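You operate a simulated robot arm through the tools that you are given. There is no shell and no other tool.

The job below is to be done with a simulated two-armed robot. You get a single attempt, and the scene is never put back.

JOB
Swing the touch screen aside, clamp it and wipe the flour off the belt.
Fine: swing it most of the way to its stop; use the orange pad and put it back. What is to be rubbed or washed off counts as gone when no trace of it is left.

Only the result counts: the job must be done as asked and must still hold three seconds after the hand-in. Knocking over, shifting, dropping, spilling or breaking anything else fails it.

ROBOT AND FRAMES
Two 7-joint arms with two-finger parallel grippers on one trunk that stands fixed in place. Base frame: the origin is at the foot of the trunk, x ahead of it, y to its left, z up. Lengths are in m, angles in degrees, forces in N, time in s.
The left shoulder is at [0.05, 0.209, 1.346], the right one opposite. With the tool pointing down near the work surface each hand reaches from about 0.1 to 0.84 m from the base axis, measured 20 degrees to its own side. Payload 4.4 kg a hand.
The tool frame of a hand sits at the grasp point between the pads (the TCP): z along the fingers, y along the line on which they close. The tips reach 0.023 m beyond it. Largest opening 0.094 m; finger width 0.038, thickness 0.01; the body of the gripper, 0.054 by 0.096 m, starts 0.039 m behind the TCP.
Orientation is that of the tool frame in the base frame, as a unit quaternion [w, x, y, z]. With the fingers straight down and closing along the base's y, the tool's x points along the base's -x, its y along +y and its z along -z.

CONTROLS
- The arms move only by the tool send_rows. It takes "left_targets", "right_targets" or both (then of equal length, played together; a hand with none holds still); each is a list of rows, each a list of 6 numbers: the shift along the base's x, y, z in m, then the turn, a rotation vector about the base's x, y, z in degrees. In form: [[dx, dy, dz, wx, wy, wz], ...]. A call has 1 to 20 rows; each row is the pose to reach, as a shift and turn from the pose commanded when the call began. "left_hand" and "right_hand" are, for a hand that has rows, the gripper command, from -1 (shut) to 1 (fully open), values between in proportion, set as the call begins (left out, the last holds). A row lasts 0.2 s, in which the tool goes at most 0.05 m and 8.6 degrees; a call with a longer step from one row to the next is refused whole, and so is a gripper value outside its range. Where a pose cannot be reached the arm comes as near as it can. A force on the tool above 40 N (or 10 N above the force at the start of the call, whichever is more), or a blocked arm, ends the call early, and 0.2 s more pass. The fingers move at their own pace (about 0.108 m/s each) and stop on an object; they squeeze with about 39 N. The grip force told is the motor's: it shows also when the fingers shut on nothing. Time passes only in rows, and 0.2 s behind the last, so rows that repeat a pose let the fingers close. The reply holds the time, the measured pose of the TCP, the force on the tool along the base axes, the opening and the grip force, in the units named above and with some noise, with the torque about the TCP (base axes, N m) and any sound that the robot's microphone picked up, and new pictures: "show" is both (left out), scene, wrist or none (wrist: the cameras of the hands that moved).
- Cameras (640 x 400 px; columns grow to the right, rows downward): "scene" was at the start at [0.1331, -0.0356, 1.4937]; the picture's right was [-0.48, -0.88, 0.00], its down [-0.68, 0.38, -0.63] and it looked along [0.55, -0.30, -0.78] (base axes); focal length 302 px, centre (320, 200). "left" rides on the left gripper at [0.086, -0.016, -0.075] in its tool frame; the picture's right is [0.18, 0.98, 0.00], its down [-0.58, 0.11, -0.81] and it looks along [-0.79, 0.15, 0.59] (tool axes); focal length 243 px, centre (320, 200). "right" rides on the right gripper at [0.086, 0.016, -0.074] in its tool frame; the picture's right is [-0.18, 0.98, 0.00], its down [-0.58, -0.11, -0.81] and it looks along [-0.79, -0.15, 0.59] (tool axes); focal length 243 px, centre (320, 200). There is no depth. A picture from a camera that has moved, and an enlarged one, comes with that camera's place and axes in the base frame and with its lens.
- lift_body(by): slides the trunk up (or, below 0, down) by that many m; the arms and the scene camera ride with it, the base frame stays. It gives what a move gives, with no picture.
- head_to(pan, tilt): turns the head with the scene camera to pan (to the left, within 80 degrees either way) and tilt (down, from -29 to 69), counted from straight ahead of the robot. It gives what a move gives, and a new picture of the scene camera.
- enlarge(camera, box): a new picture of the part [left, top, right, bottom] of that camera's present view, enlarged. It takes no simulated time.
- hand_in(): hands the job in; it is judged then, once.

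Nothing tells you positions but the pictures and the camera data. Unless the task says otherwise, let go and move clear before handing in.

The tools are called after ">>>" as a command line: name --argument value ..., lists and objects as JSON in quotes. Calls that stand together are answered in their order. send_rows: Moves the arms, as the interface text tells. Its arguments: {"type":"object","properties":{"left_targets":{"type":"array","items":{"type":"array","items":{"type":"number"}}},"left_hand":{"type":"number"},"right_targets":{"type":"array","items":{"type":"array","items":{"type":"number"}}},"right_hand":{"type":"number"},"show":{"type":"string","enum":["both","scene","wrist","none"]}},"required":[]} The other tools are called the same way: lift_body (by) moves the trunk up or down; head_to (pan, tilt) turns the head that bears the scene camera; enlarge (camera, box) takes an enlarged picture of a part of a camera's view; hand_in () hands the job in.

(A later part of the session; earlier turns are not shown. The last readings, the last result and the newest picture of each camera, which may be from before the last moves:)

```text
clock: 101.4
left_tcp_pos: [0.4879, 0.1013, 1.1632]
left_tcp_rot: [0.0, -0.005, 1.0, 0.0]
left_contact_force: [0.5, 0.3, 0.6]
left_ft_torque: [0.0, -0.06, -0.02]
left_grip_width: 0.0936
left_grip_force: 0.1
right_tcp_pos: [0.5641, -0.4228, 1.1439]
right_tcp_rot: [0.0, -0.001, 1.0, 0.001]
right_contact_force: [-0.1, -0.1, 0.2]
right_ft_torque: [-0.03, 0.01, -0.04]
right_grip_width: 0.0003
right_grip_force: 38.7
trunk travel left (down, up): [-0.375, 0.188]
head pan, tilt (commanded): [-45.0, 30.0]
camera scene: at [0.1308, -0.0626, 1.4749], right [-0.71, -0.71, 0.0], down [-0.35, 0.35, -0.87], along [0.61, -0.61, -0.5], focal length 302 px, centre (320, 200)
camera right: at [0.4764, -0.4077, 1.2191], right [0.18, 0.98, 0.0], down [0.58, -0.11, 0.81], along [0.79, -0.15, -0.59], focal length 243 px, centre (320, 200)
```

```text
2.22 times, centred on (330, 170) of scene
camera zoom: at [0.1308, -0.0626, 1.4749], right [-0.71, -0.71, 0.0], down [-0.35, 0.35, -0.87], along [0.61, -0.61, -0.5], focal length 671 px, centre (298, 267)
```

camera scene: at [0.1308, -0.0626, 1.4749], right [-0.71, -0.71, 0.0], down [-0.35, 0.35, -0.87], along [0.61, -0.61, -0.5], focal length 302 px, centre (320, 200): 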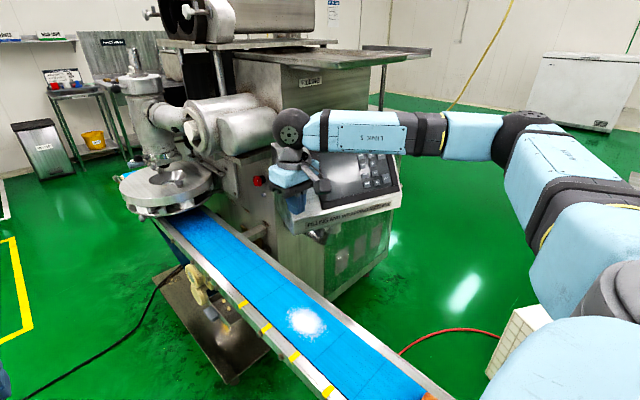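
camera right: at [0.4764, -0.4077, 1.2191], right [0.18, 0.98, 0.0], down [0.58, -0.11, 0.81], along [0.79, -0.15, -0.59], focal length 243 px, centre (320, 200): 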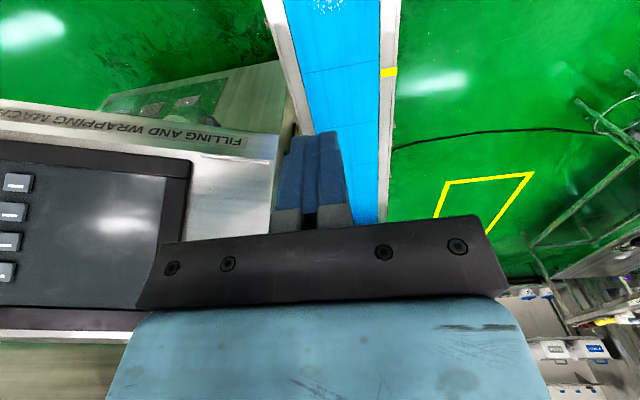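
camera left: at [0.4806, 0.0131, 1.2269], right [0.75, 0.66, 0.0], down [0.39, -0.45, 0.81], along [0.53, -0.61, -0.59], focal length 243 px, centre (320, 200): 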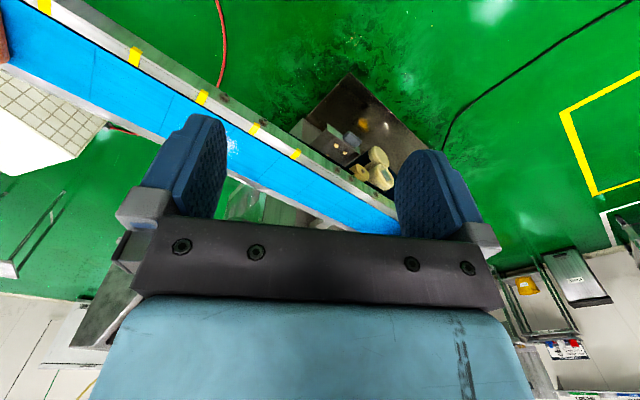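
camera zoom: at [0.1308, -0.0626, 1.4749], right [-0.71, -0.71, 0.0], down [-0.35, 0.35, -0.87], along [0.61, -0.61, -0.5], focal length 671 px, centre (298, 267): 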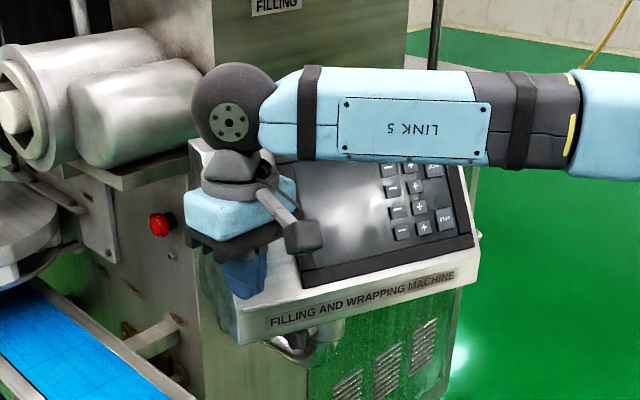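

The console hasn't moved from its stop. I'll test the clamp by pressing the label face lightly forward near its far end, which would swing it back if it were loose.

>>> send_rows --right_targets '[[0.01, -0.035, -0.02, 0, 0, 0], [0.02, -0.07, -0.05, 0, 0, 0], [0.028, -0.1, -0.085, 0, 0, 0], [0.03, -0.125, -0.12, 0, 0, 0], [0.032, -0.135, -0.144, 0, 0, 0], [0.04, -0.135, -0.144, 0, 0, 0], [0.048, -0.135, -0.144, 0, 0, 0], [0.053, -0.135, -0.144, 0, 0, 0], [0.057, -0.135, -0.144, 0, 0, 0], [0.061, -0.135, -0.144, 0, 0, 0], [0.065, -0.135, -0.144, 0, 0, 0], [0.069, -0.135, -0.144, 0, 0, 0]]' --show "both"

>>> enlarge --camera "scene" --box '[200, 80, 460, 260]'

```text
clock: 103.5
left_tcp_pos: [0.4858, 0.1016, 1.1653]
left_tcp_rot: [0.002, -0.005, 1.0, -0.001]
left_contact_force: [-0.2, 0.4, 0.3]
left_ft_torque: [-0.03, 0.0, -0.01]
left_grip_width: 0.094
left_grip_force: 0.0
right_tcp_pos: [0.6183, -0.5568, 1.0009]
right_tcp_rot: [-0.003, 0.002, 1.0, 0.0]
right_contact_force: [-22.1, 4.3, 8.3]
right_ft_torque: [-0.56, -1.16, -0.97]
right_grip_width: 0.0
right_grip_force: 38.8
trunk travel left (down, up): [-0.375, 0.188]
head pan, tilt (commanded): [-45.0, 30.0]
stopped in row 10 (right hand): the force on the tool passed its limit at 42 N (the readings are from after the stop); the commanded pose is now the measured one
camera scene: at [0.1261, -0.0605, 1.4758], right [-0.71, -0.71, 0.0], down [-0.35, 0.35, -0.87], along [0.61, -0.61, -0.5], focal length 302 px, centre (320, 200)
camera right: at [0.5305, -0.5415, 1.0777], right [0.19, 0.98, 0.0], down [0.59, -0.11, 0.8], along [0.79, -0.15, -0.6], focal length 243 px, centre (320, 200)
```

scene: 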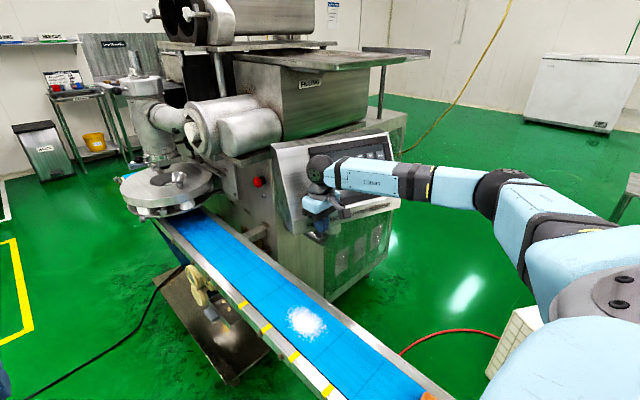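
right: 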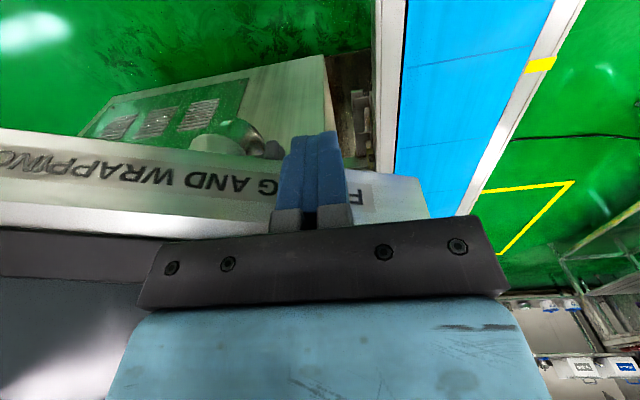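

```text
2.22 times, centred on (330, 170) of scene
camera zoom: at [0.1261, -0.0605, 1.4758], right [-0.71, -0.71, 0.0], down [-0.35, 0.35, -0.87], along [0.61, -0.61, -0.5], focal length 671 px, centre (298, 267)
```

zoom: 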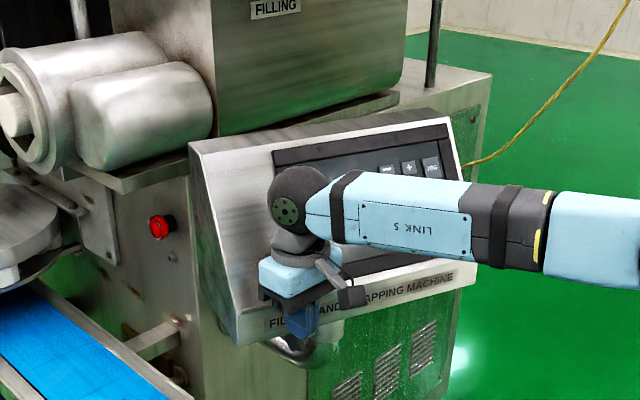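

The console resisted 42 N without moving, so the clamp holds. I'll retreat and go look at the orange pad.

>>> send_rows --right_targets '[[-0.03, 0.02, 0.0, 0, 0, 0], [-0.06, 0.045, 0.02, 0, 0, 0], [-0.09, 0.07, 0.045, 0, 0, 0], [-0.13, 0.09, 0.06, 0, 0, 0], [-0.17, 0.11, 0.07, 0, 0, 0], [-0.21, 0.125, 0.07, 0, 0, 0], [-0.25, 0.135, 0.07, 0, 0, 0], [-0.29, 0.14, 0.07, 0, 0, 0], [-0.33, 0.14, 0.07, 0, 0, 0]]' --right_hand 1 --show "wrist"

>>> head_to --pan -55 --tilt 60

```text
clock: 105.5
left_tcp_pos: [0.4877, 0.1012, 1.1626]
left_tcp_rot: [0.001, -0.005, 1.0, 0.0]
left_contact_force: [0.3, -0.3, -0.2]
left_ft_torque: [0.0, -0.04, -0.01]
left_grip_width: 0.0938
left_grip_force: 0.0
right_tcp_pos: [0.2979, -0.4201, 1.0683]
right_tcp_rot: [-0.004, 0.0, 1.0, 0.0]
right_contact_force: [0.0, 0.3, -0.2]
right_ft_torque: [-0.01, -0.04, -0.02]
right_grip_width: 0.0941
right_grip_force: 0.1
right hand out of reach, approached as far as the arm can: row 9
trunk travel left (down, up): [-0.375, 0.188]
head pan, tilt (commanded): [-45.0, 30.0]
camera right: at [0.2108, -0.4054, 1.1423], right [0.18, 0.98, 0.0], down [0.59, -0.11, 0.8], along [0.79, -0.15, -0.6], focal length 243 px, centre (320, 200)
```

right: 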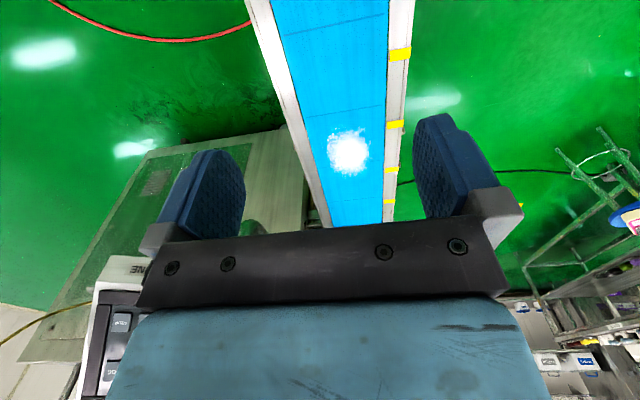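

```text
clock: 106.5
left_tcp_pos: [0.4881, 0.0998, 1.1642]
left_tcp_rot: [0.0, -0.005, 1.0, -0.001]
left_contact_force: [-0.3, 0.9, -0.5]
left_ft_torque: [0.0, -0.02, -0.03]
left_grip_width: 0.0943
left_grip_force: 0.0
right_tcp_pos: [0.2996, -0.4216, 1.0651]
right_tcp_rot: [-0.004, 0.0, 1.0, 0.0]
right_contact_force: [-0.4, -0.6, 0.6]
right_ft_torque: [-0.01, 0.0, 0.02]
right_grip_width: 0.0939
right_grip_force: 0.1
trunk travel left (down, up): [-0.375, 0.188]
head pan, tilt (commanded): [-55.0, 60.0]
camera scene: at [0.1047, -0.0536, 1.4329], right [-0.82, -0.57, 0.0], down [-0.5, 0.71, -0.5], along [0.29, -0.41, -0.87], focal length 302 px, centre (320, 200)
```

scene: 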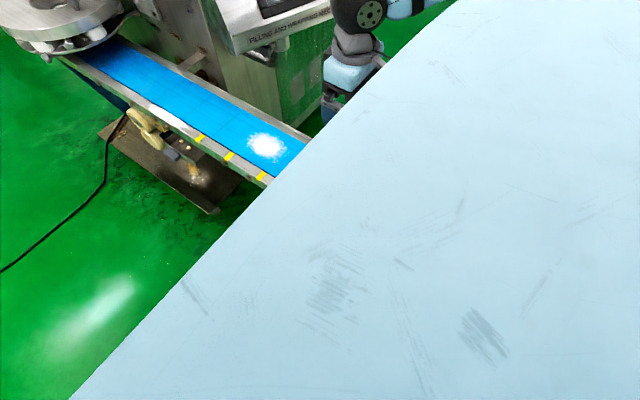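

The shoulder blocks that head angle, so I'll use the original one, which showed the pad.

>>> head_to --pan -28 --tilt 55

>>> enlarge --camera "scene" --box '[320, 200, 560, 400]'

```text
clock: 107.4
left_tcp_pos: [0.4882, 0.1013, 1.1625]
left_tcp_rot: [-0.001, -0.006, 1.0, 0.0]
left_contact_force: [0.2, -0.4, -0.6]
left_ft_torque: [0.01, -0.03, -0.01]
left_grip_width: 0.0939
left_grip_force: 0.0
right_tcp_pos: [0.2997, -0.4201, 1.0662]
right_tcp_rot: [-0.003, 0.0, 1.0, 0.002]
right_contact_force: [0.2, -0.3, 1.0]
right_ft_torque: [-0.04, 0.0, 0.01]
right_grip_width: 0.0939
right_grip_force: 0.0
trunk travel left (down, up): [-0.375, 0.188]
head pan, tilt (commanded): [-28.0, 55.0]
camera scene: at [0.1302, -0.033, 1.4389], right [-0.47, -0.88, 0.0], down [-0.72, 0.39, -0.57], along [0.51, -0.27, -0.82], focal length 302 px, centre (320, 200)
```

scene: 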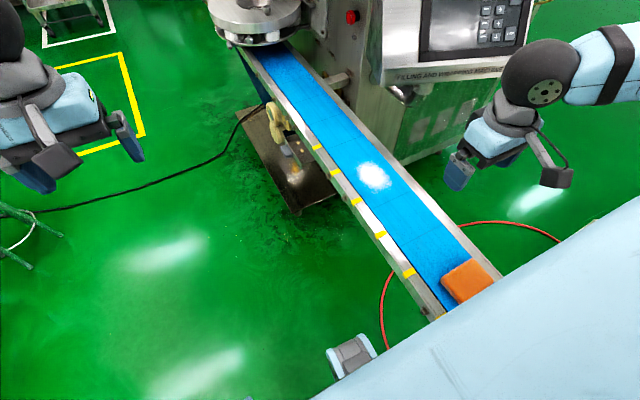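

```text
2.00 times, centred on (440, 300) of scene
camera zoom: at [0.1302, -0.033, 1.4389], right [-0.47, -0.88, 0.0], down [-0.72, 0.39, -0.57], along [0.51, -0.27, -0.82], focal length 604 px, centre (80, 0)
```

zoom: 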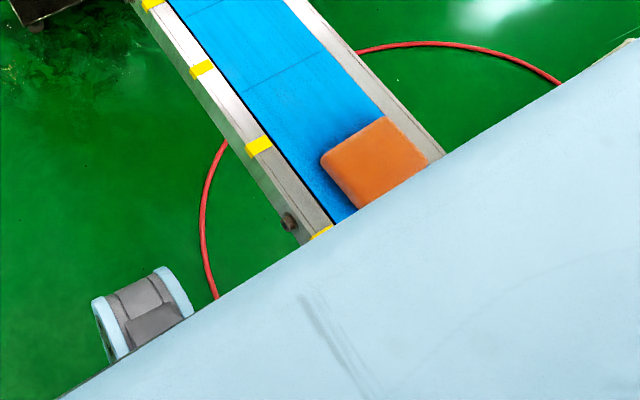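

The pad measures about 6 cm along x by 9 cm across, near (0.189,-0.424), lined up with the belt. I need to grip it across its 6 cm side, so I'll test a -90° hand yaw in free space.

>>> send_rows --right_targets '[[0.0, 0, -0.01, 0, 0, -8.5], [0.0, 0, -0.02, 0, 0, -17], [0.0, 0, -0.03, 0, 0, -25.5], [0.0, 0, -0.04, 0, 0, -34], [0.0, 0, -0.05, 0, 0, -42.5], [0.0, 0, -0.05, 0, 0, -51], [0.0, 0, -0.05, 0, 0, -59.5], [0.0, 0, -0.05, 0, 0, -68], [0.0, 0, -0.05, 0, 0, -76.5], [0.0, 0, -0.05, 0, 0, -85], [0.0, 0, -0.05, 0, 0, -90]]' --show "both"

```text
clock: 109.8
left_tcp_pos: [0.4902, 0.0997, 1.1625]
left_tcp_rot: [0.0, -0.005, 1.0, 0.0]
left_contact_force: [-1.0, 0.6, -0.1]
left_ft_torque: [0.01, 0.01, 0.0]
left_grip_width: 0.0942
left_grip_force: 0.0
right_tcp_pos: [0.3005, -0.4236, 1.0152]
right_tcp_rot: [-0.002, 0.709, 0.706, 0.002]
right_contact_force: [-0.6, -0.4, 0.3]
right_ft_torque: [0.01, 0.02, 0.01]
right_grip_width: 0.0938
right_grip_force: 0.0
trunk travel left (down, up): [-0.375, 0.188]
head pan, tilt (commanded): [-28.0, 55.0]
camera scene: at [0.1303, -0.0329, 1.4389], right [-0.47, -0.88, 0.0], down [-0.72, 0.38, -0.57], along [0.51, -0.27, -0.82], focal length 302 px, centre (320, 200)
camera right: at [0.3152, -0.3377, 1.0913], right [0.98, -0.19, 0.0], down [-0.11, -0.59, 0.8], along [-0.15, -0.79, -0.6], focal length 243 px, centre (320, 200)
```

scene: 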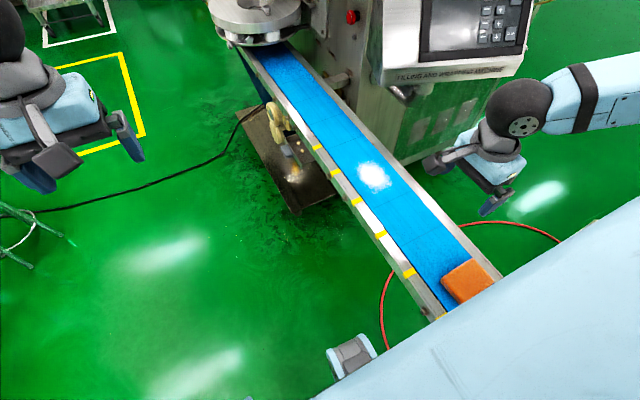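
right: 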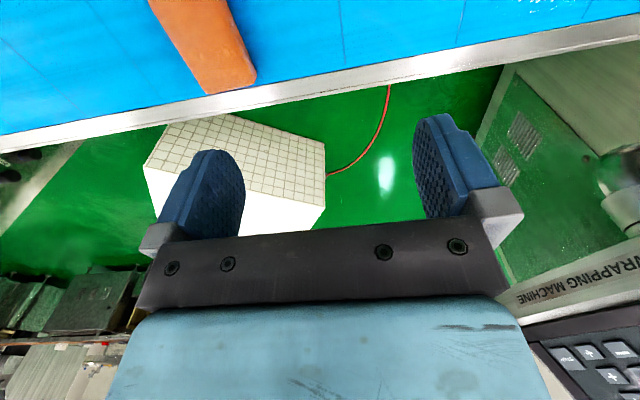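

That works. I'll zoom in on the pad to measure its place, height and alignment.

>>> enlarge --camera "right" --box '[80, 0, 340, 130]'

>>> send_rows --right_targets '[[-0.03, 0.03, 0, 0, 0, 0], [-0.06, 0.05, 0, 0, 0, 0], [-0.06, 0.05, 0, 0, 0, 0]]' --show "wrist"

```text
2.46 times, centred on (210, 65) of right
camera zoom: at [0.3152, -0.3377, 1.0913], right [0.98, -0.19, 0.0], down [-0.11, -0.59, 0.8], along [-0.15, -0.79, -0.6], focal length 597 px, centre (591, 532)
```

zoom: 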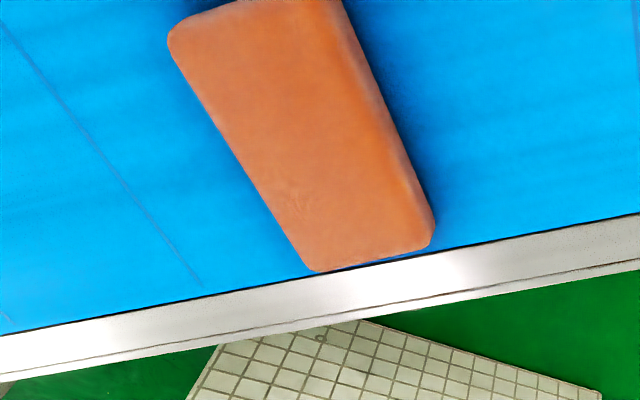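

```text
clock: 110.6
left_tcp_pos: [0.4891, 0.1011, 1.1636]
left_tcp_rot: [0.0, -0.006, 1.0, 0.0]
left_contact_force: [0.2, 0.3, -0.7]
left_ft_torque: [-0.02, 0.0, 0.03]
left_grip_width: 0.0942
left_grip_force: 0.0
right_tcp_pos: [0.2816, -0.393, 0.9914]
right_tcp_rot: [-0.002, 0.708, 0.707, 0.003]
right_contact_force: [0.7, 0.0, 0.2]
right_ft_torque: [-0.01, 0.01, 0.01]
right_grip_width: 0.094
right_grip_force: 0.0
right hand out of reach, approached as far as the arm can: row 1, 2, 3
trunk travel left (down, up): [-0.375, 0.188]
head pan, tilt (commanded): [-28.0, 55.0]
camera right: at [0.2969, -0.3077, 1.0673], right [0.98, -0.18, 0.0], down [-0.11, -0.59, 0.8], along [-0.15, -0.79, -0.6], focal length 243 px, centre (320, 200)
```

right: 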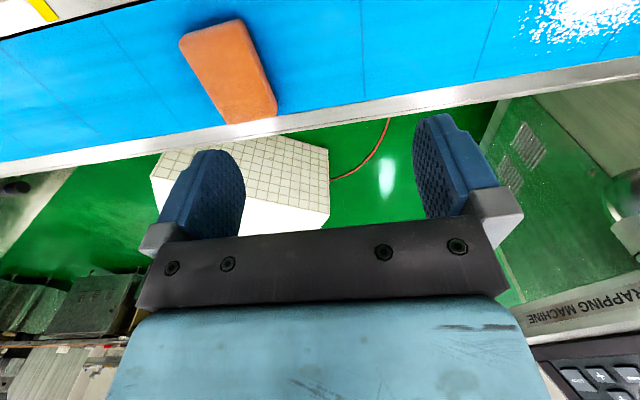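

The pad is centred near (0.184,-0.424), roughly 6 × 9 cm. The arm is folded tight here, so I'll raise the trunk 0.1 m for easier close reach, then hover above the pad.

>>> lift_body --by 0.12

>>> send_rows --right_targets '[[-0.02, -0.01, -0.04, 0, 0, 0], [-0.04, -0.02, -0.08, 0, 0, 0], [-0.06, -0.025, -0.12, 0, 0, 0], [-0.08, -0.03, -0.16, 0, 0, 0], [-0.0976, -0.031, -0.19, 0, 0, 0], [-0.0976, -0.031, -0.19, 0, 0, 0]]' --show "wrist"

>>> enlarge --camera "right" --box '[120, 0, 520, 240]'

```text
clock: 112.1
left_tcp_pos: [0.4891, 0.1, 1.2841]
left_tcp_rot: [-0.001, -0.005, 1.0, 0.0]
left_contact_force: [0.5, 0.0, 0.6]
left_ft_torque: [-0.01, 0.01, 0.02]
left_grip_width: 0.0939
left_grip_force: 0.0
right_tcp_pos: [0.2817, -0.3932, 1.1118]
right_tcp_rot: [-0.002, 0.708, 0.707, 0.001]
right_contact_force: [-0.1, -1.1, 0.6]
right_ft_torque: [-0.01, -0.01, -0.01]
right_grip_width: 0.0941
right_grip_force: 0.0
trunk travel left (down, up): [-0.495, 0.068]
head pan, tilt (commanded): [-28.0, 55.0]
```

```text
clock: 113.5
left_tcp_pos: [0.4895, 0.1002, 1.2831]
left_tcp_rot: [0.0, -0.005, 1.0, 0.0]
left_contact_force: [-0.7, 0.4, 0.1]
left_ft_torque: [-0.02, 0.0, 0.03]
left_grip_width: 0.0939
left_grip_force: 0.1
right_tcp_pos: [0.1844, -0.424, 0.9225]
right_tcp_rot: [-0.003, 0.707, 0.708, 0.003]
right_contact_force: [-0.4, 0.4, 0.7]
right_ft_torque: [0.0, 0.02, 0.01]
right_grip_width: 0.0938
right_grip_force: 0.0
trunk travel left (down, up): [-0.495, 0.068]
head pan, tilt (commanded): [-28.0, 55.0]
camera right: at [0.1994, -0.3389, 0.9964], right [0.98, -0.18, 0.0], down [-0.11, -0.59, 0.8], along [-0.15, -0.79, -0.6], focal length 243 px, centre (320, 200)
```

right: 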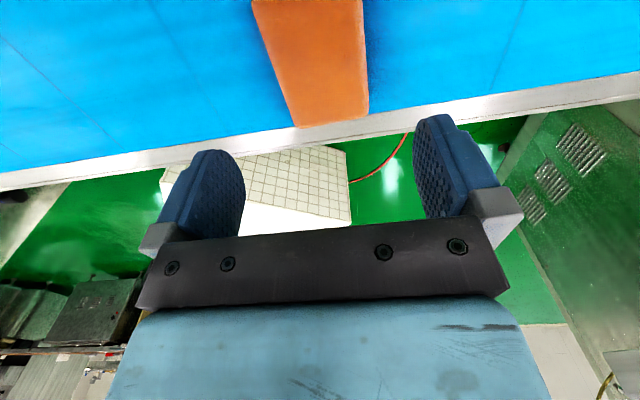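

```text
1.60 times, centred on (320, 120) of right
camera zoom: at [0.1994, -0.3389, 0.9964], right [0.98, -0.18, 0.0], down [-0.11, -0.59, 0.8], along [-0.15, -0.79, -0.6], focal length 388 px, centre (320, 328)
```

zoom: 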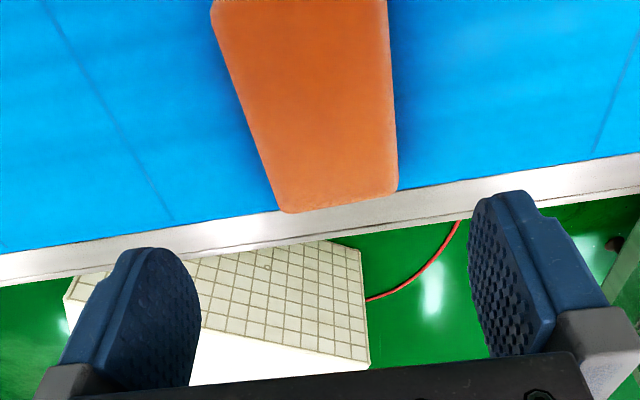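

The pad is 6.6 cm wide in x, centred at (0.184,-0.424), with its top at z≈0.817. I'll descend with open fingers straddling it and then close.

>>> send_rows --right_targets '[[0, 0, -0.035, 0, 0, 0], [0, 0, -0.07, 0, 0, 0], [0, 0, -0.09, 0, 0, 0], [0, 0, -0.1, 0, 0, 0], [0, 0, -0.107, 0, 0, 0]]' --right_hand 1 --show "both"

>>> enlarge --camera "right" --box '[120, 0, 520, 240]'

```text
clock: 114.6
left_tcp_pos: [0.4873, 0.1021, 1.2841]
left_tcp_rot: [0.001, -0.005, 1.0, -0.001]
left_contact_force: [0.2, -0.5, -0.9]
left_ft_torque: [-0.01, 0.01, -0.01]
left_grip_width: 0.094
left_grip_force: 0.1
right_tcp_pos: [0.184, -0.424, 0.824]
right_tcp_rot: [-0.001, 0.707, 0.707, 0.002]
right_contact_force: [-7.4, 0.0, 19.4]
right_ft_torque: [-0.33, -0.43, -0.13]
right_grip_width: 0.0935
right_grip_force: 0.1
trunk travel left (down, up): [-0.495, 0.068]
head pan, tilt (commanded): [-28.0, 55.0]
stopped in row 5 (right hand): the force on the tool passed its limit at 52 N (the readings are from after the stop); the commanded pose is now the measured one
camera scene: at [0.1294, -0.0315, 1.5592], right [-0.47, -0.88, 0.0], down [-0.72, 0.38, -0.57], along [0.51, -0.27, -0.82], focal length 302 px, centre (320, 200)
camera right: at [0.1988, -0.3378, 0.8987], right [0.98, -0.18, 0.0], down [-0.11, -0.59, 0.8], along [-0.15, -0.79, -0.6], focal length 243 px, centre (320, 200)
```

scene: 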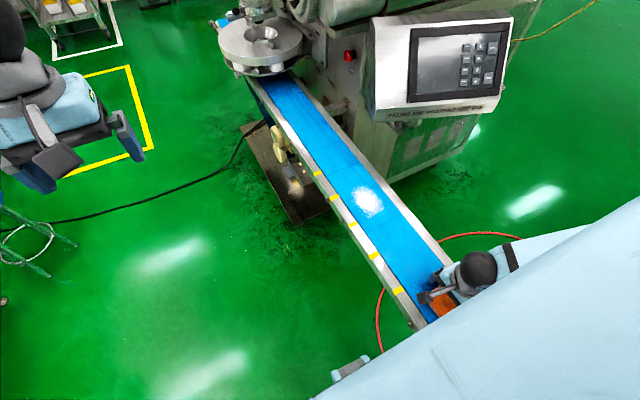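
right: 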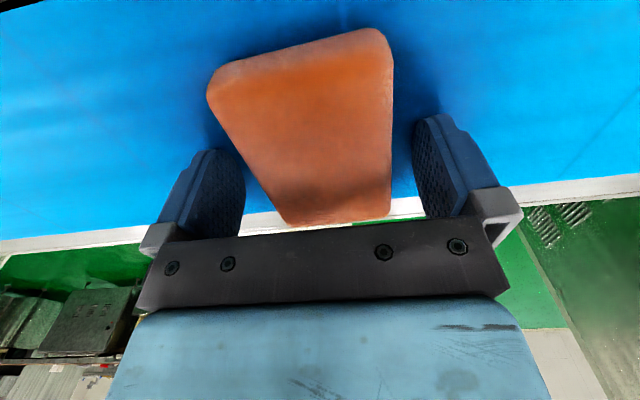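

```text
1.60 times, centred on (320, 120) of right
camera zoom: at [0.1988, -0.3378, 0.8987], right [0.98, -0.18, 0.0], down [-0.11, -0.59, 0.8], along [-0.15, -0.79, -0.6], focal length 388 px, centre (320, 328)
```

zoom: 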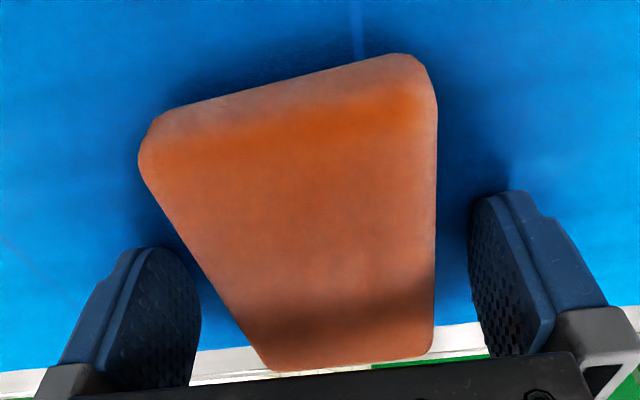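

The fingertips touched the belt, so its surface is nearer z≈0.80. I'll lift a few millimetres and close on the pad.

>>> send_rows --right_targets '[[0, 0, 0.004, 0, 0, 0], [-0.002, 0, 0.007, 0, 0, 0], [-0.002, 0, 0.007, 0, 0, 0]]' --show "none"

>>> send_rows --right_targets '[[0, 0, 0, 0, 0, 0], [0, 0, 0, 0, 0, 0], [0, 0, 0, 0, 0, 0], [0, 0, 0, 0, 0, 0]]' --right_hand -1 --show "wrist"

>>> enlarge --camera "right" --box '[120, 0, 520, 240]'

```text
clock: 115.4
left_tcp_pos: [0.4898, 0.1006, 1.2836]
left_tcp_rot: [0.0, -0.006, 1.0, 0.001]
left_contact_force: [-0.2, -0.1, 1.0]
left_ft_torque: [-0.01, -0.02, 0.03]
left_grip_width: 0.094
left_grip_force: 0.0
right_tcp_pos: [0.1831, -0.4247, 0.829]
right_tcp_rot: [-0.001, 0.708, 0.706, 0.002]
right_contact_force: [-1.1, 1.3, -0.2]
right_ft_torque: [-0.03, 0.01, -0.03]
right_grip_width: 0.094
right_grip_force: 0.0
trunk travel left (down, up): [-0.495, 0.068]
head pan, tilt (commanded): [-28.0, 55.0]
```

```text
clock: 116.4
left_tcp_pos: [0.4889, 0.1002, 1.2853]
left_tcp_rot: [0.001, -0.005, 1.0, 0.0]
left_contact_force: [-0.1, -0.3, 0.6]
left_ft_torque: [0.03, 0.01, 0.0]
left_grip_width: 0.094
left_grip_force: 0.1
right_tcp_pos: [0.1822, -0.4232, 0.8297]
right_tcp_rot: [-0.002, 0.707, 0.707, 0.002]
right_contact_force: [-0.4, 0.0, 1.3]
right_ft_torque: [-0.04, -0.04, 0.05]
right_grip_width: 0.0643
right_grip_force: 39.1
trunk travel left (down, up): [-0.495, 0.068]
head pan, tilt (commanded): [-28.0, 55.0]
camera right: at [0.1973, -0.3384, 0.9047], right [0.98, -0.18, 0.0], down [-0.11, -0.59, 0.8], along [-0.15, -0.79, -0.6], focal length 243 px, centre (320, 200)
```

right: 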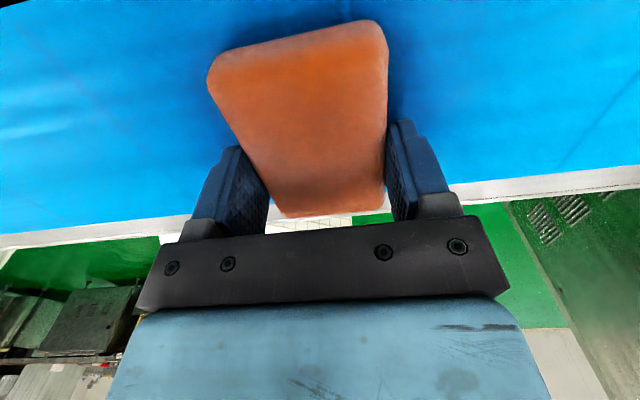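

```text
1.60 times, centred on (320, 120) of right
camera zoom: at [0.1973, -0.3384, 0.9047], right [0.98, -0.18, 0.0], down [-0.11, -0.59, 0.8], along [-0.15, -0.79, -0.6], focal length 388 px, centre (320, 328)
```

zoom: 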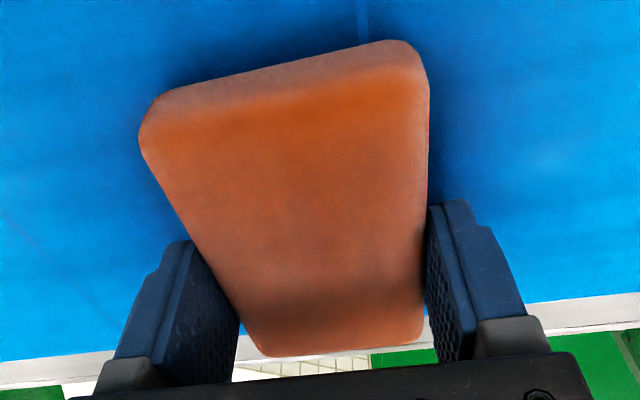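

The pad is held firmly (64 mm, 39 N). I noted its place: TCP (0.182,-0.4235) at yaw -90°, bottom on the belt at TCP z≈0.829. I'll lift it and carry it to just before the flour.

>>> send_rows --right_targets '[[0, 0, 0.025, 0, 0, 0], [0, 0, 0.06, 0, 0, 0], [0.04, 0.003, 0.065, 0, 0, 0], [0.085, 0.006, 0.065, 0, 0, 0], [0.13, 0.009, 0.065, 0, 0, 0], [0.175, 0.012, 0.065, 0, 0, 0], [0.215, 0.015, 0.065, 0, 0, 0], [0.245, 0.016, 0.065, 0, 0, 0]]' --show "both"

>>> enlarge --camera "scene" --box '[300, 150, 480, 330]'

```text
clock: 118.2
left_tcp_pos: [0.49, 0.1, 1.2837]
left_tcp_rot: [0.0, -0.005, 1.0, 0.0]
left_contact_force: [0.9, -0.1, 0.3]
left_ft_torque: [0.0, 0.01, 0.0]
left_grip_width: 0.0942
left_grip_force: 0.0
right_tcp_pos: [0.4272, -0.4084, 0.8929]
right_tcp_rot: [-0.002, 0.706, 0.708, 0.001]
right_contact_force: [0.0, 0.2, 0.4]
right_ft_torque: [0.0, 0.01, -0.01]
right_grip_width: 0.0637
right_grip_force: 39.5
trunk travel left (down, up): [-0.495, 0.068]
head pan, tilt (commanded): [-28.0, 55.0]
camera scene: at [0.1312, -0.033, 1.5588], right [-0.47, -0.88, 0.0], down [-0.72, 0.38, -0.57], along [0.51, -0.27, -0.82], focal length 302 px, centre (320, 200)
camera right: at [0.4434, -0.3235, 0.9688], right [0.98, -0.18, 0.0], down [-0.11, -0.59, 0.8], along [-0.15, -0.79, -0.6], focal length 243 px, centre (320, 200)
```

scene: 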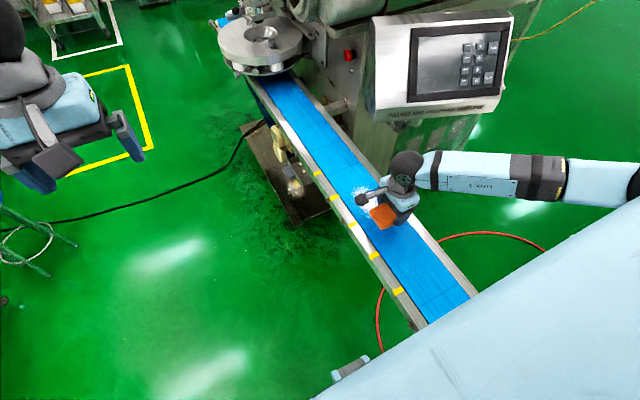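
right: 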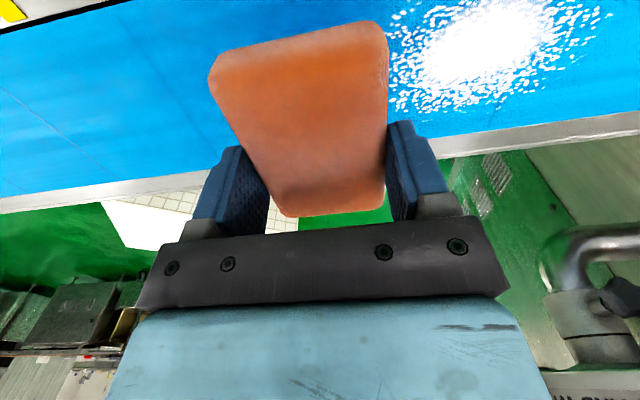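

```text
2.22 times, centred on (390, 240) of scene
camera zoom: at [0.1312, -0.033, 1.5588], right [-0.47, -0.88, 0.0], down [-0.72, 0.38, -0.57], along [0.51, -0.27, -0.82], focal length 671 px, centre (164, 111)
```

zoom: 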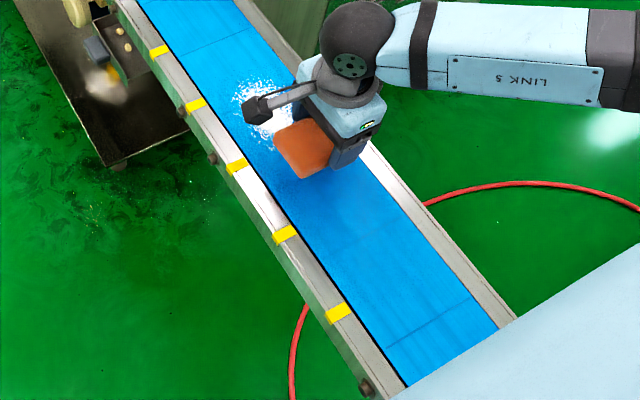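

I'll zoom in on the flour from the wrist camera to see exactly how far it reaches.

>>> enlarge --camera "right" --box '[380, 0, 640, 160]'

>>> enlarge --camera "left" --box '[0, 0, 320, 200]'

```text
2.46 times, centred on (510, 80) of right
camera zoom: at [0.4434, -0.3235, 0.9688], right [0.98, -0.18, 0.0], down [-0.11, -0.59, 0.8], along [-0.15, -0.79, -0.6], focal length 597 px, centre (-148, 495)
```

zoom: 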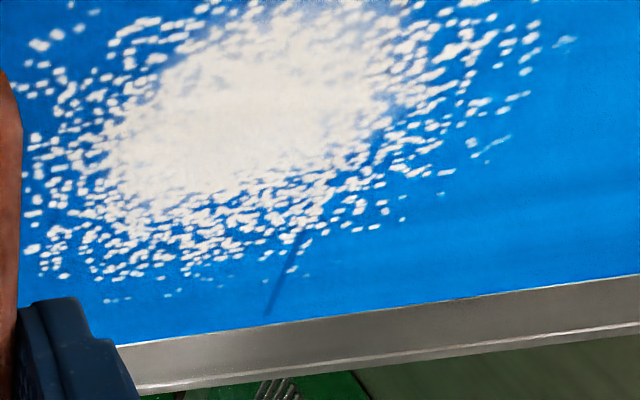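

```text
2.00 times, centred on (160, 100) of left
camera zoom: at [0.4037, 0.0825, 1.3586], right [-0.19, 0.98, 0.0], down [0.58, 0.11, 0.81], along [0.79, 0.16, -0.59], focal length 485 px, centre (640, 400)
```

zoom: 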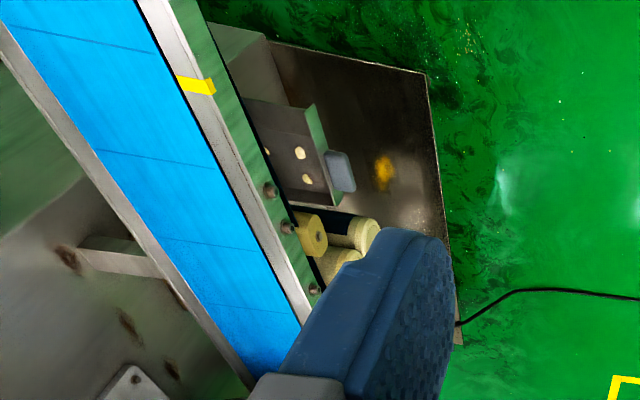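

The flour spans about x 0.46–0.61 and y -0.46 to -0.36, so two lanes of the 9.6 cm pad cover it. I'll lower the pad onto the clean belt just before it and feel for contact.

>>> send_rows --right_targets '[[-0.003, -0.007, -0.03, 0, 0, 0], [-0.007, -0.013, -0.055, 0, 0, 0], [-0.007, -0.013, -0.061, 0, 0, 0], [-0.007, -0.013, -0.064, 0, 0, 0], [-0.007, -0.013, -0.066, 0, 0, 0]]' --show "wrist"

```text
clock: 119.4
left_tcp_pos: [0.4877, 0.101, 1.2854]
left_tcp_rot: [-0.001, -0.005, 1.0, 0.0]
left_contact_force: [0.6, 0.3, 0.0]
left_ft_torque: [0.0, 0.02, 0.0]
left_grip_width: 0.0942
left_grip_force: 0.0
right_tcp_pos: [0.4208, -0.4211, 0.8296]
right_tcp_rot: [-0.001, 0.707, 0.707, 0.002]
right_contact_force: [-4.0, -3.0, 14.0]
right_ft_torque: [0.07, 0.19, 0.07]
right_grip_width: 0.0634
right_grip_force: 39.0
trunk travel left (down, up): [-0.495, 0.068]
head pan, tilt (commanded): [-28.0, 55.0]
camera right: at [0.4358, -0.3361, 0.9049], right [0.98, -0.18, 0.0], down [-0.11, -0.58, 0.8], along [-0.15, -0.79, -0.59], focal length 243 px, centre (320, 200)
```

right: 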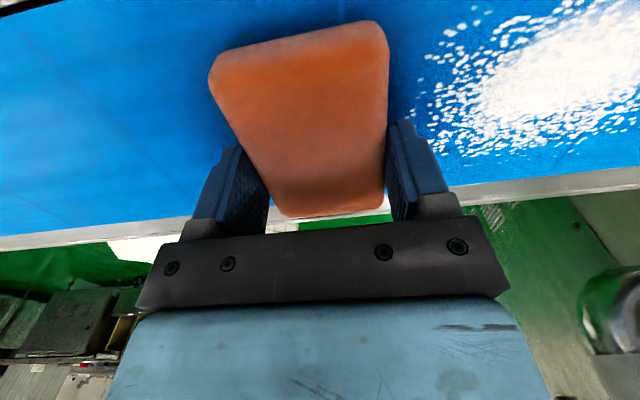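

Contact with about 14 N of press. I'll wipe forward through the flour and back in the first lane.

>>> send_rows --right_targets '[[0.025, 0, 0, 0, 0, 0], [0.05, 0, 0, 0, 0, 0], [0.075, 0, 0, 0, 0, 0], [0.1, 0, 0, 0, 0, 0], [0.125, 0, 0, 0, 0, 0], [0.15, 0, 0, 0, 0, 0], [0.175, 0, 0, 0, 0, 0], [0.2, 0, 0, 0, 0, 0], [0.212, 0, 0, 0, 0, 0]]' --show "both"

>>> enlarge --camera "scene" --box '[280, 120, 460, 300]'

```text
clock: 121.4
left_tcp_pos: [0.4874, 0.1021, 1.285]
left_tcp_rot: [0.001, -0.005, 1.0, 0.0]
left_contact_force: [0.0, -0.4, -0.2]
left_ft_torque: [-0.02, -0.01, -0.03]
left_grip_width: 0.0938
left_grip_force: 0.0
right_tcp_pos: [0.6333, -0.4215, 0.8294]
right_tcp_rot: [0.0, 0.707, 0.707, 0.001]
right_contact_force: [-5.9, -0.6, 10.0]
right_ft_torque: [-0.12, 0.18, 0.0]
right_grip_width: 0.0637
right_grip_force: 38.7
trunk travel left (down, up): [-0.495, 0.068]
head pan, tilt (commanded): [-28.0, 55.0]
camera scene: at [0.1279, -0.0318, 1.5592], right [-0.47, -0.88, 0.0], down [-0.72, 0.38, -0.58], along [0.51, -0.27, -0.82], focal length 302 px, centre (320, 200)
camera right: at [0.6471, -0.3357, 0.905], right [0.98, -0.18, 0.0], down [-0.11, -0.58, 0.8], along [-0.15, -0.79, -0.59], focal length 243 px, centre (320, 200)
```

scene: 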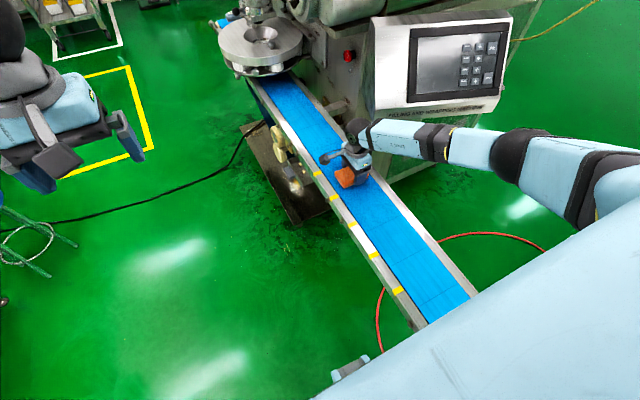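
right: 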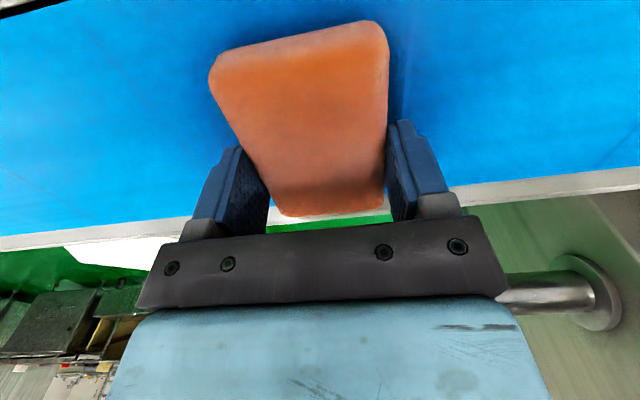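

```text
2.22 times, centred on (370, 210) of scene
camera zoom: at [0.1279, -0.0318, 1.5592], right [-0.47, -0.88, 0.0], down [-0.72, 0.38, -0.58], along [0.51, -0.27, -0.82], focal length 671 px, centre (209, 178)
```

zoom: 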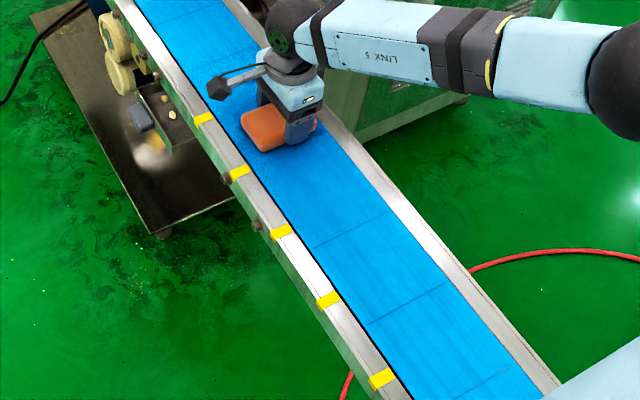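

Most of the flour is already gone after one pass. I'll zoom in for faint traces before the return strokes.

>>> enlarge --camera "scene" --box '[330, 170, 420, 250]'

>>> enlarge --camera "right" --box '[0, 0, 260, 160]'

```text
5.00 times, centred on (375, 210) of scene
camera zoom: at [0.1279, -0.0318, 1.5592], right [-0.47, -0.88, 0.0], down [-0.72, 0.38, -0.58], along [0.51, -0.27, -0.82], focal length 1509 px, centre (45, 150)
```

zoom: 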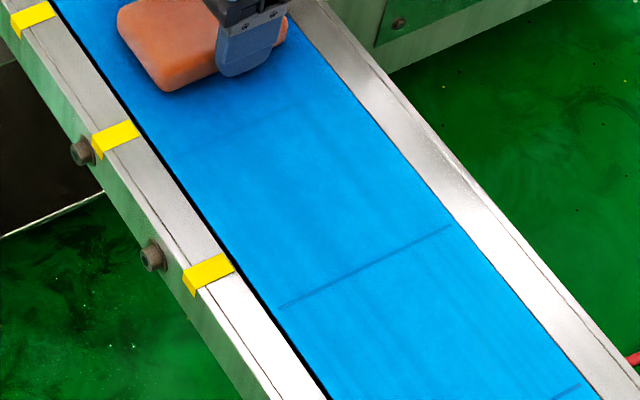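

```text
2.46 times, centred on (130, 80) of right
camera zoom: at [0.6471, -0.3357, 0.905], right [0.98, -0.18, 0.0], down [-0.11, -0.58, 0.8], along [-0.15, -0.79, -0.59], focal length 597 px, centre (788, 495)
```

zoom: 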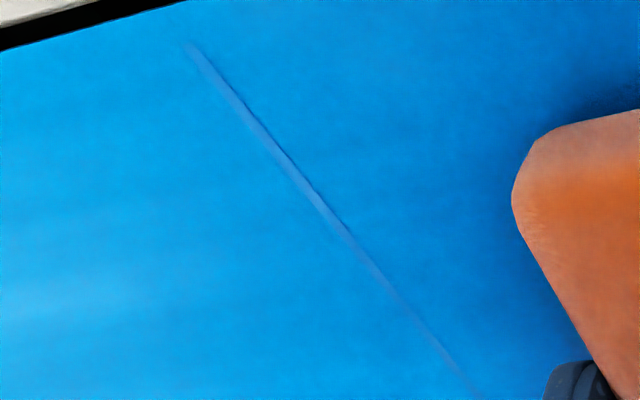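

It looks clean. I'll wipe back in the left lane and forward again in the right lane, so no trace is left at the edges.

>>> send_rows --right_targets '[[0, 0.012, 0, 0, 0, 0], [0, 0.022, 0, 0, 0, 0], [-0.025, 0.022, 0, 0, 0, 0], [-0.05, 0.022, 0, 0, 0, 0], [-0.075, 0.022, 0, 0, 0, 0], [-0.1, 0.022, 0, 0, 0, 0], [-0.125, 0.022, 0, 0, 0, 0], [-0.15, 0.022, 0, 0, 0, 0], [-0.175, 0.022, 0, 0, 0, 0], [-0.2, 0.022, 0, 0, 0, 0], [-0.212, 0.022, 0, 0, 0, 0]]' --show "scene"

>>> send_rows --right_targets '[[0, -0.015, 0, 0, 0, 0], [0, -0.03, 0, 0, 0, 0], [0.025, -0.03, 0, 0, 0, 0], [0.05, -0.03, 0, 0, 0, 0], [0.075, -0.03, 0, 0, 0, 0], [0.1, -0.03, 0, 0, 0, 0], [0.125, -0.03, 0, 0, 0, 0], [0.15, -0.03, 0, 0, 0, 0], [0.175, -0.03, 0, 0, 0, 0], [0.2, -0.03, 0, 0, 0, 0], [0.212, -0.02, 0, 0, 0, 0]]' --show "scene"

```text
clock: 123.8
left_tcp_pos: [0.4883, 0.1017, 1.2847]
left_tcp_rot: [0.0, -0.005, 1.0, -0.001]
left_contact_force: [0.5, 0.4, -0.6]
left_ft_torque: [0.0, -0.01, 0.01]
left_grip_width: 0.094
left_grip_force: 0.0
right_tcp_pos: [0.4215, -0.3982, 0.8288]
right_tcp_rot: [-0.001, 0.707, 0.707, 0.001]
right_contact_force: [13.5, -0.4, 23.8]
right_ft_torque: [-0.04, -0.22, 0.04]
right_grip_width: 0.0635
right_grip_force: 39.0
trunk travel left (down, up): [-0.495, 0.068]
head pan, tilt (commanded): [-28.0, 55.0]
camera scene: at [0.1297, -0.0311, 1.5591], right [-0.47, -0.88, 0.0], down [-0.72, 0.38, -0.57], along [0.51, -0.27, -0.82], focal length 302 px, centre (320, 200)
```

scene: 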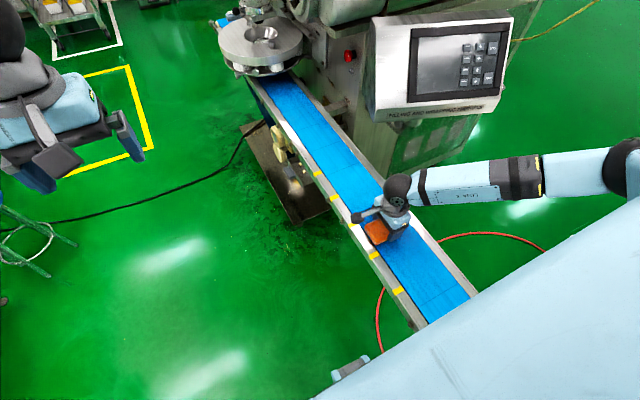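

```text
clock: 124.5
left_tcp_pos: [0.4872, 0.1008, 1.2849]
left_tcp_rot: [0.002, -0.004, 1.0, 0.0]
left_contact_force: [-0.1, 0.1, -0.1]
left_ft_torque: [0.03, 0.01, 0.02]
left_grip_width: 0.0941
left_grip_force: 0.0
right_tcp_pos: [0.4208, -0.4262, 0.8291]
right_tcp_rot: [-0.005, 0.706, 0.708, 0.001]
right_contact_force: [-9.3, 3.4, 24.6]
right_ft_torque: [-0.34, -0.29, -0.01]
right_grip_width: 0.0633
right_grip_force: 39.3
trunk travel left (down, up): [-0.495, 0.068]
head pan, tilt (commanded): [-28.0, 55.0]
stopped in row 3 (right hand): the force on the tool passed its limit at 51 N (the readings are from after the stop); the commanded pose is now the measured one
camera scene: at [0.1276, -0.0315, 1.5593], right [-0.47, -0.88, 0.0], down [-0.72, 0.38, -0.58], along [0.51, -0.27, -0.82], focal length 302 px, centre (320, 200)
```

scene: 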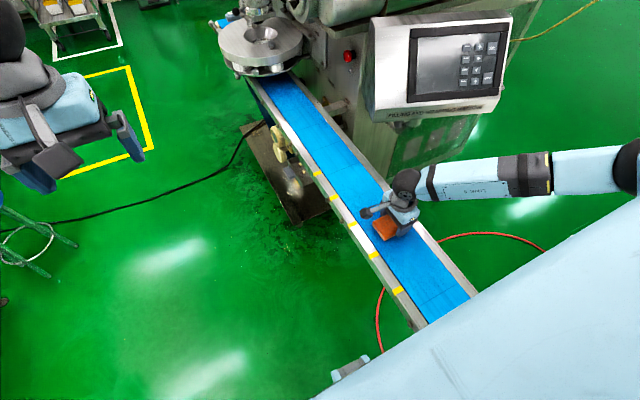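

The press was a bit high and tripped the limit. I'll ease it by about 1.5 mm and make the forward stroke in the right lane.

>>> send_rows --right_targets '[[0, 0, 0.0015, 0, 0, 0], [0.02, -0.001, 0.0012, 0, 0, 0], [0.045, -0.001, 0.0012, 0, 0, 0], [0.07, -0.001, 0.0012, 0, 0, 0], [0.095, -0.001, 0.0012, 0, 0, 0], [0.12, -0.001, 0.0012, 0, 0, 0], [0.145, -0.001, 0.0012, 0, 0, 0], [0.17, -0.001, 0.0012, 0, 0, 0], [0.195, -0.001, 0.0012, 0, 0, 0], [0.21, -0.001, 0.0012, 0, 0, 0]]' --show "scene"

>>> send_rows --right_targets '[[0, 0.012, 0.0, 0, 0, 0], [-0.02, 0.018, 0.0, 0, 0, 0], [-0.045, 0.02, 0, 0, 0, 0], [-0.07, 0.02, 0, 0, 0, 0], [-0.095, 0.02, 0, 0, 0, 0], [-0.12, 0.02, 0, 0, 0, 0], [-0.145, 0.02, 0, 0, 0, 0], [-0.17, 0.02, 0, 0, 0, 0], [-0.195, 0.02, 0, 0, 0, 0], [-0.21, 0.02, 0, 0, 0, 0]]' --show "both"

```text
clock: 126.7
left_tcp_pos: [0.4883, 0.1009, 1.2851]
left_tcp_rot: [0.001, -0.006, 1.0, 0.0]
left_contact_force: [-0.5, 0.3, -0.1]
left_ft_torque: [0.0, 0.01, 0.02]
left_grip_width: 0.0944
left_grip_force: 0.1
right_tcp_pos: [0.6331, -0.4281, 0.8284]
right_tcp_rot: [-0.004, 0.706, 0.708, 0.001]
right_contact_force: [-4.3, 0.0, 7.2]
right_ft_torque: [-0.03, -0.15, 0.05]
right_grip_width: 0.0636
right_grip_force: 39.2
trunk travel left (down, up): [-0.495, 0.068]
head pan, tilt (commanded): [-28.0, 55.0]
camera scene: at [0.1283, -0.0316, 1.5591], right [-0.47, -0.88, 0.0], down [-0.72, 0.38, -0.58], along [0.51, -0.27, -0.82], focal length 302 px, centre (320, 200)
```

scene: 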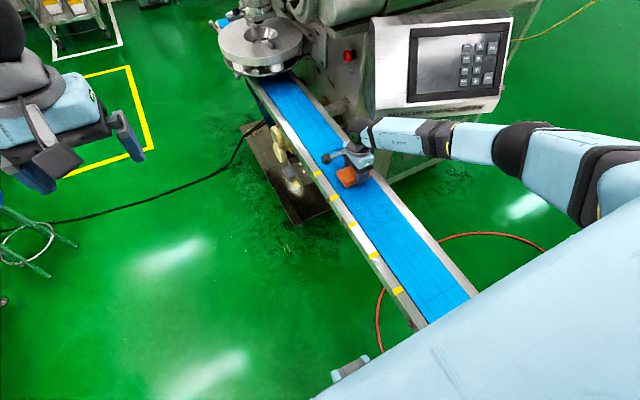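

```text
clock: 128.9
left_tcp_pos: [0.4884, 0.1021, 1.2851]
left_tcp_rot: [0.0, -0.005, 1.0, -0.001]
left_contact_force: [-0.3, 0.0, 0.0]
left_ft_torque: [-0.03, 0.0, -0.01]
left_grip_width: 0.0942
left_grip_force: 0.1
right_tcp_pos: [0.4221, -0.4073, 0.8291]
right_tcp_rot: [-0.004, 0.707, 0.708, 0.0]
right_contact_force: [11.8, 0.3, 21.0]
right_ft_torque: [-0.01, -0.69, -0.04]
right_grip_width: 0.0637
right_grip_force: 39.1
trunk travel left (down, up): [-0.495, 0.068]
head pan, tilt (commanded): [-28.0, 55.0]
camera scene: at [0.1296, -0.0312, 1.5591], right [-0.47, -0.88, 0.0], down [-0.72, 0.38, -0.57], along [0.51, -0.27, -0.82], focal length 302 px, centre (320, 200)
camera right: at [0.4371, -0.3226, 0.9049], right [0.98, -0.18, -0.01], down [-0.1, -0.59, 0.8], along [-0.15, -0.79, -0.59], focal length 243 px, centre (320, 200)
```

scene: 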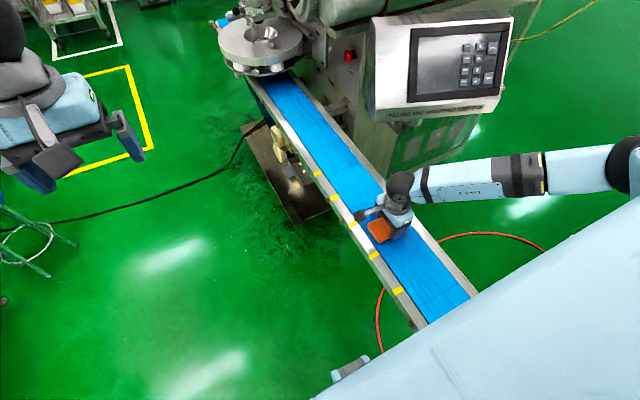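
right: 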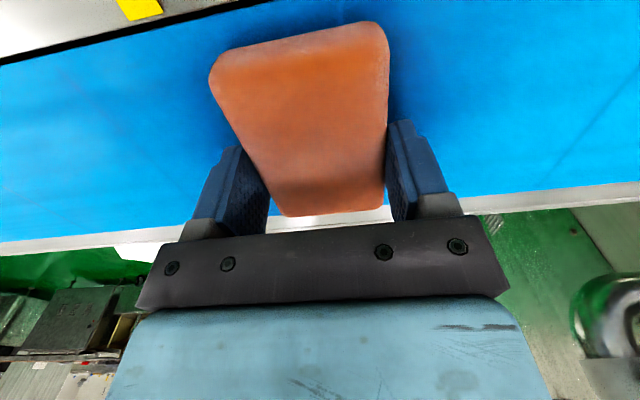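

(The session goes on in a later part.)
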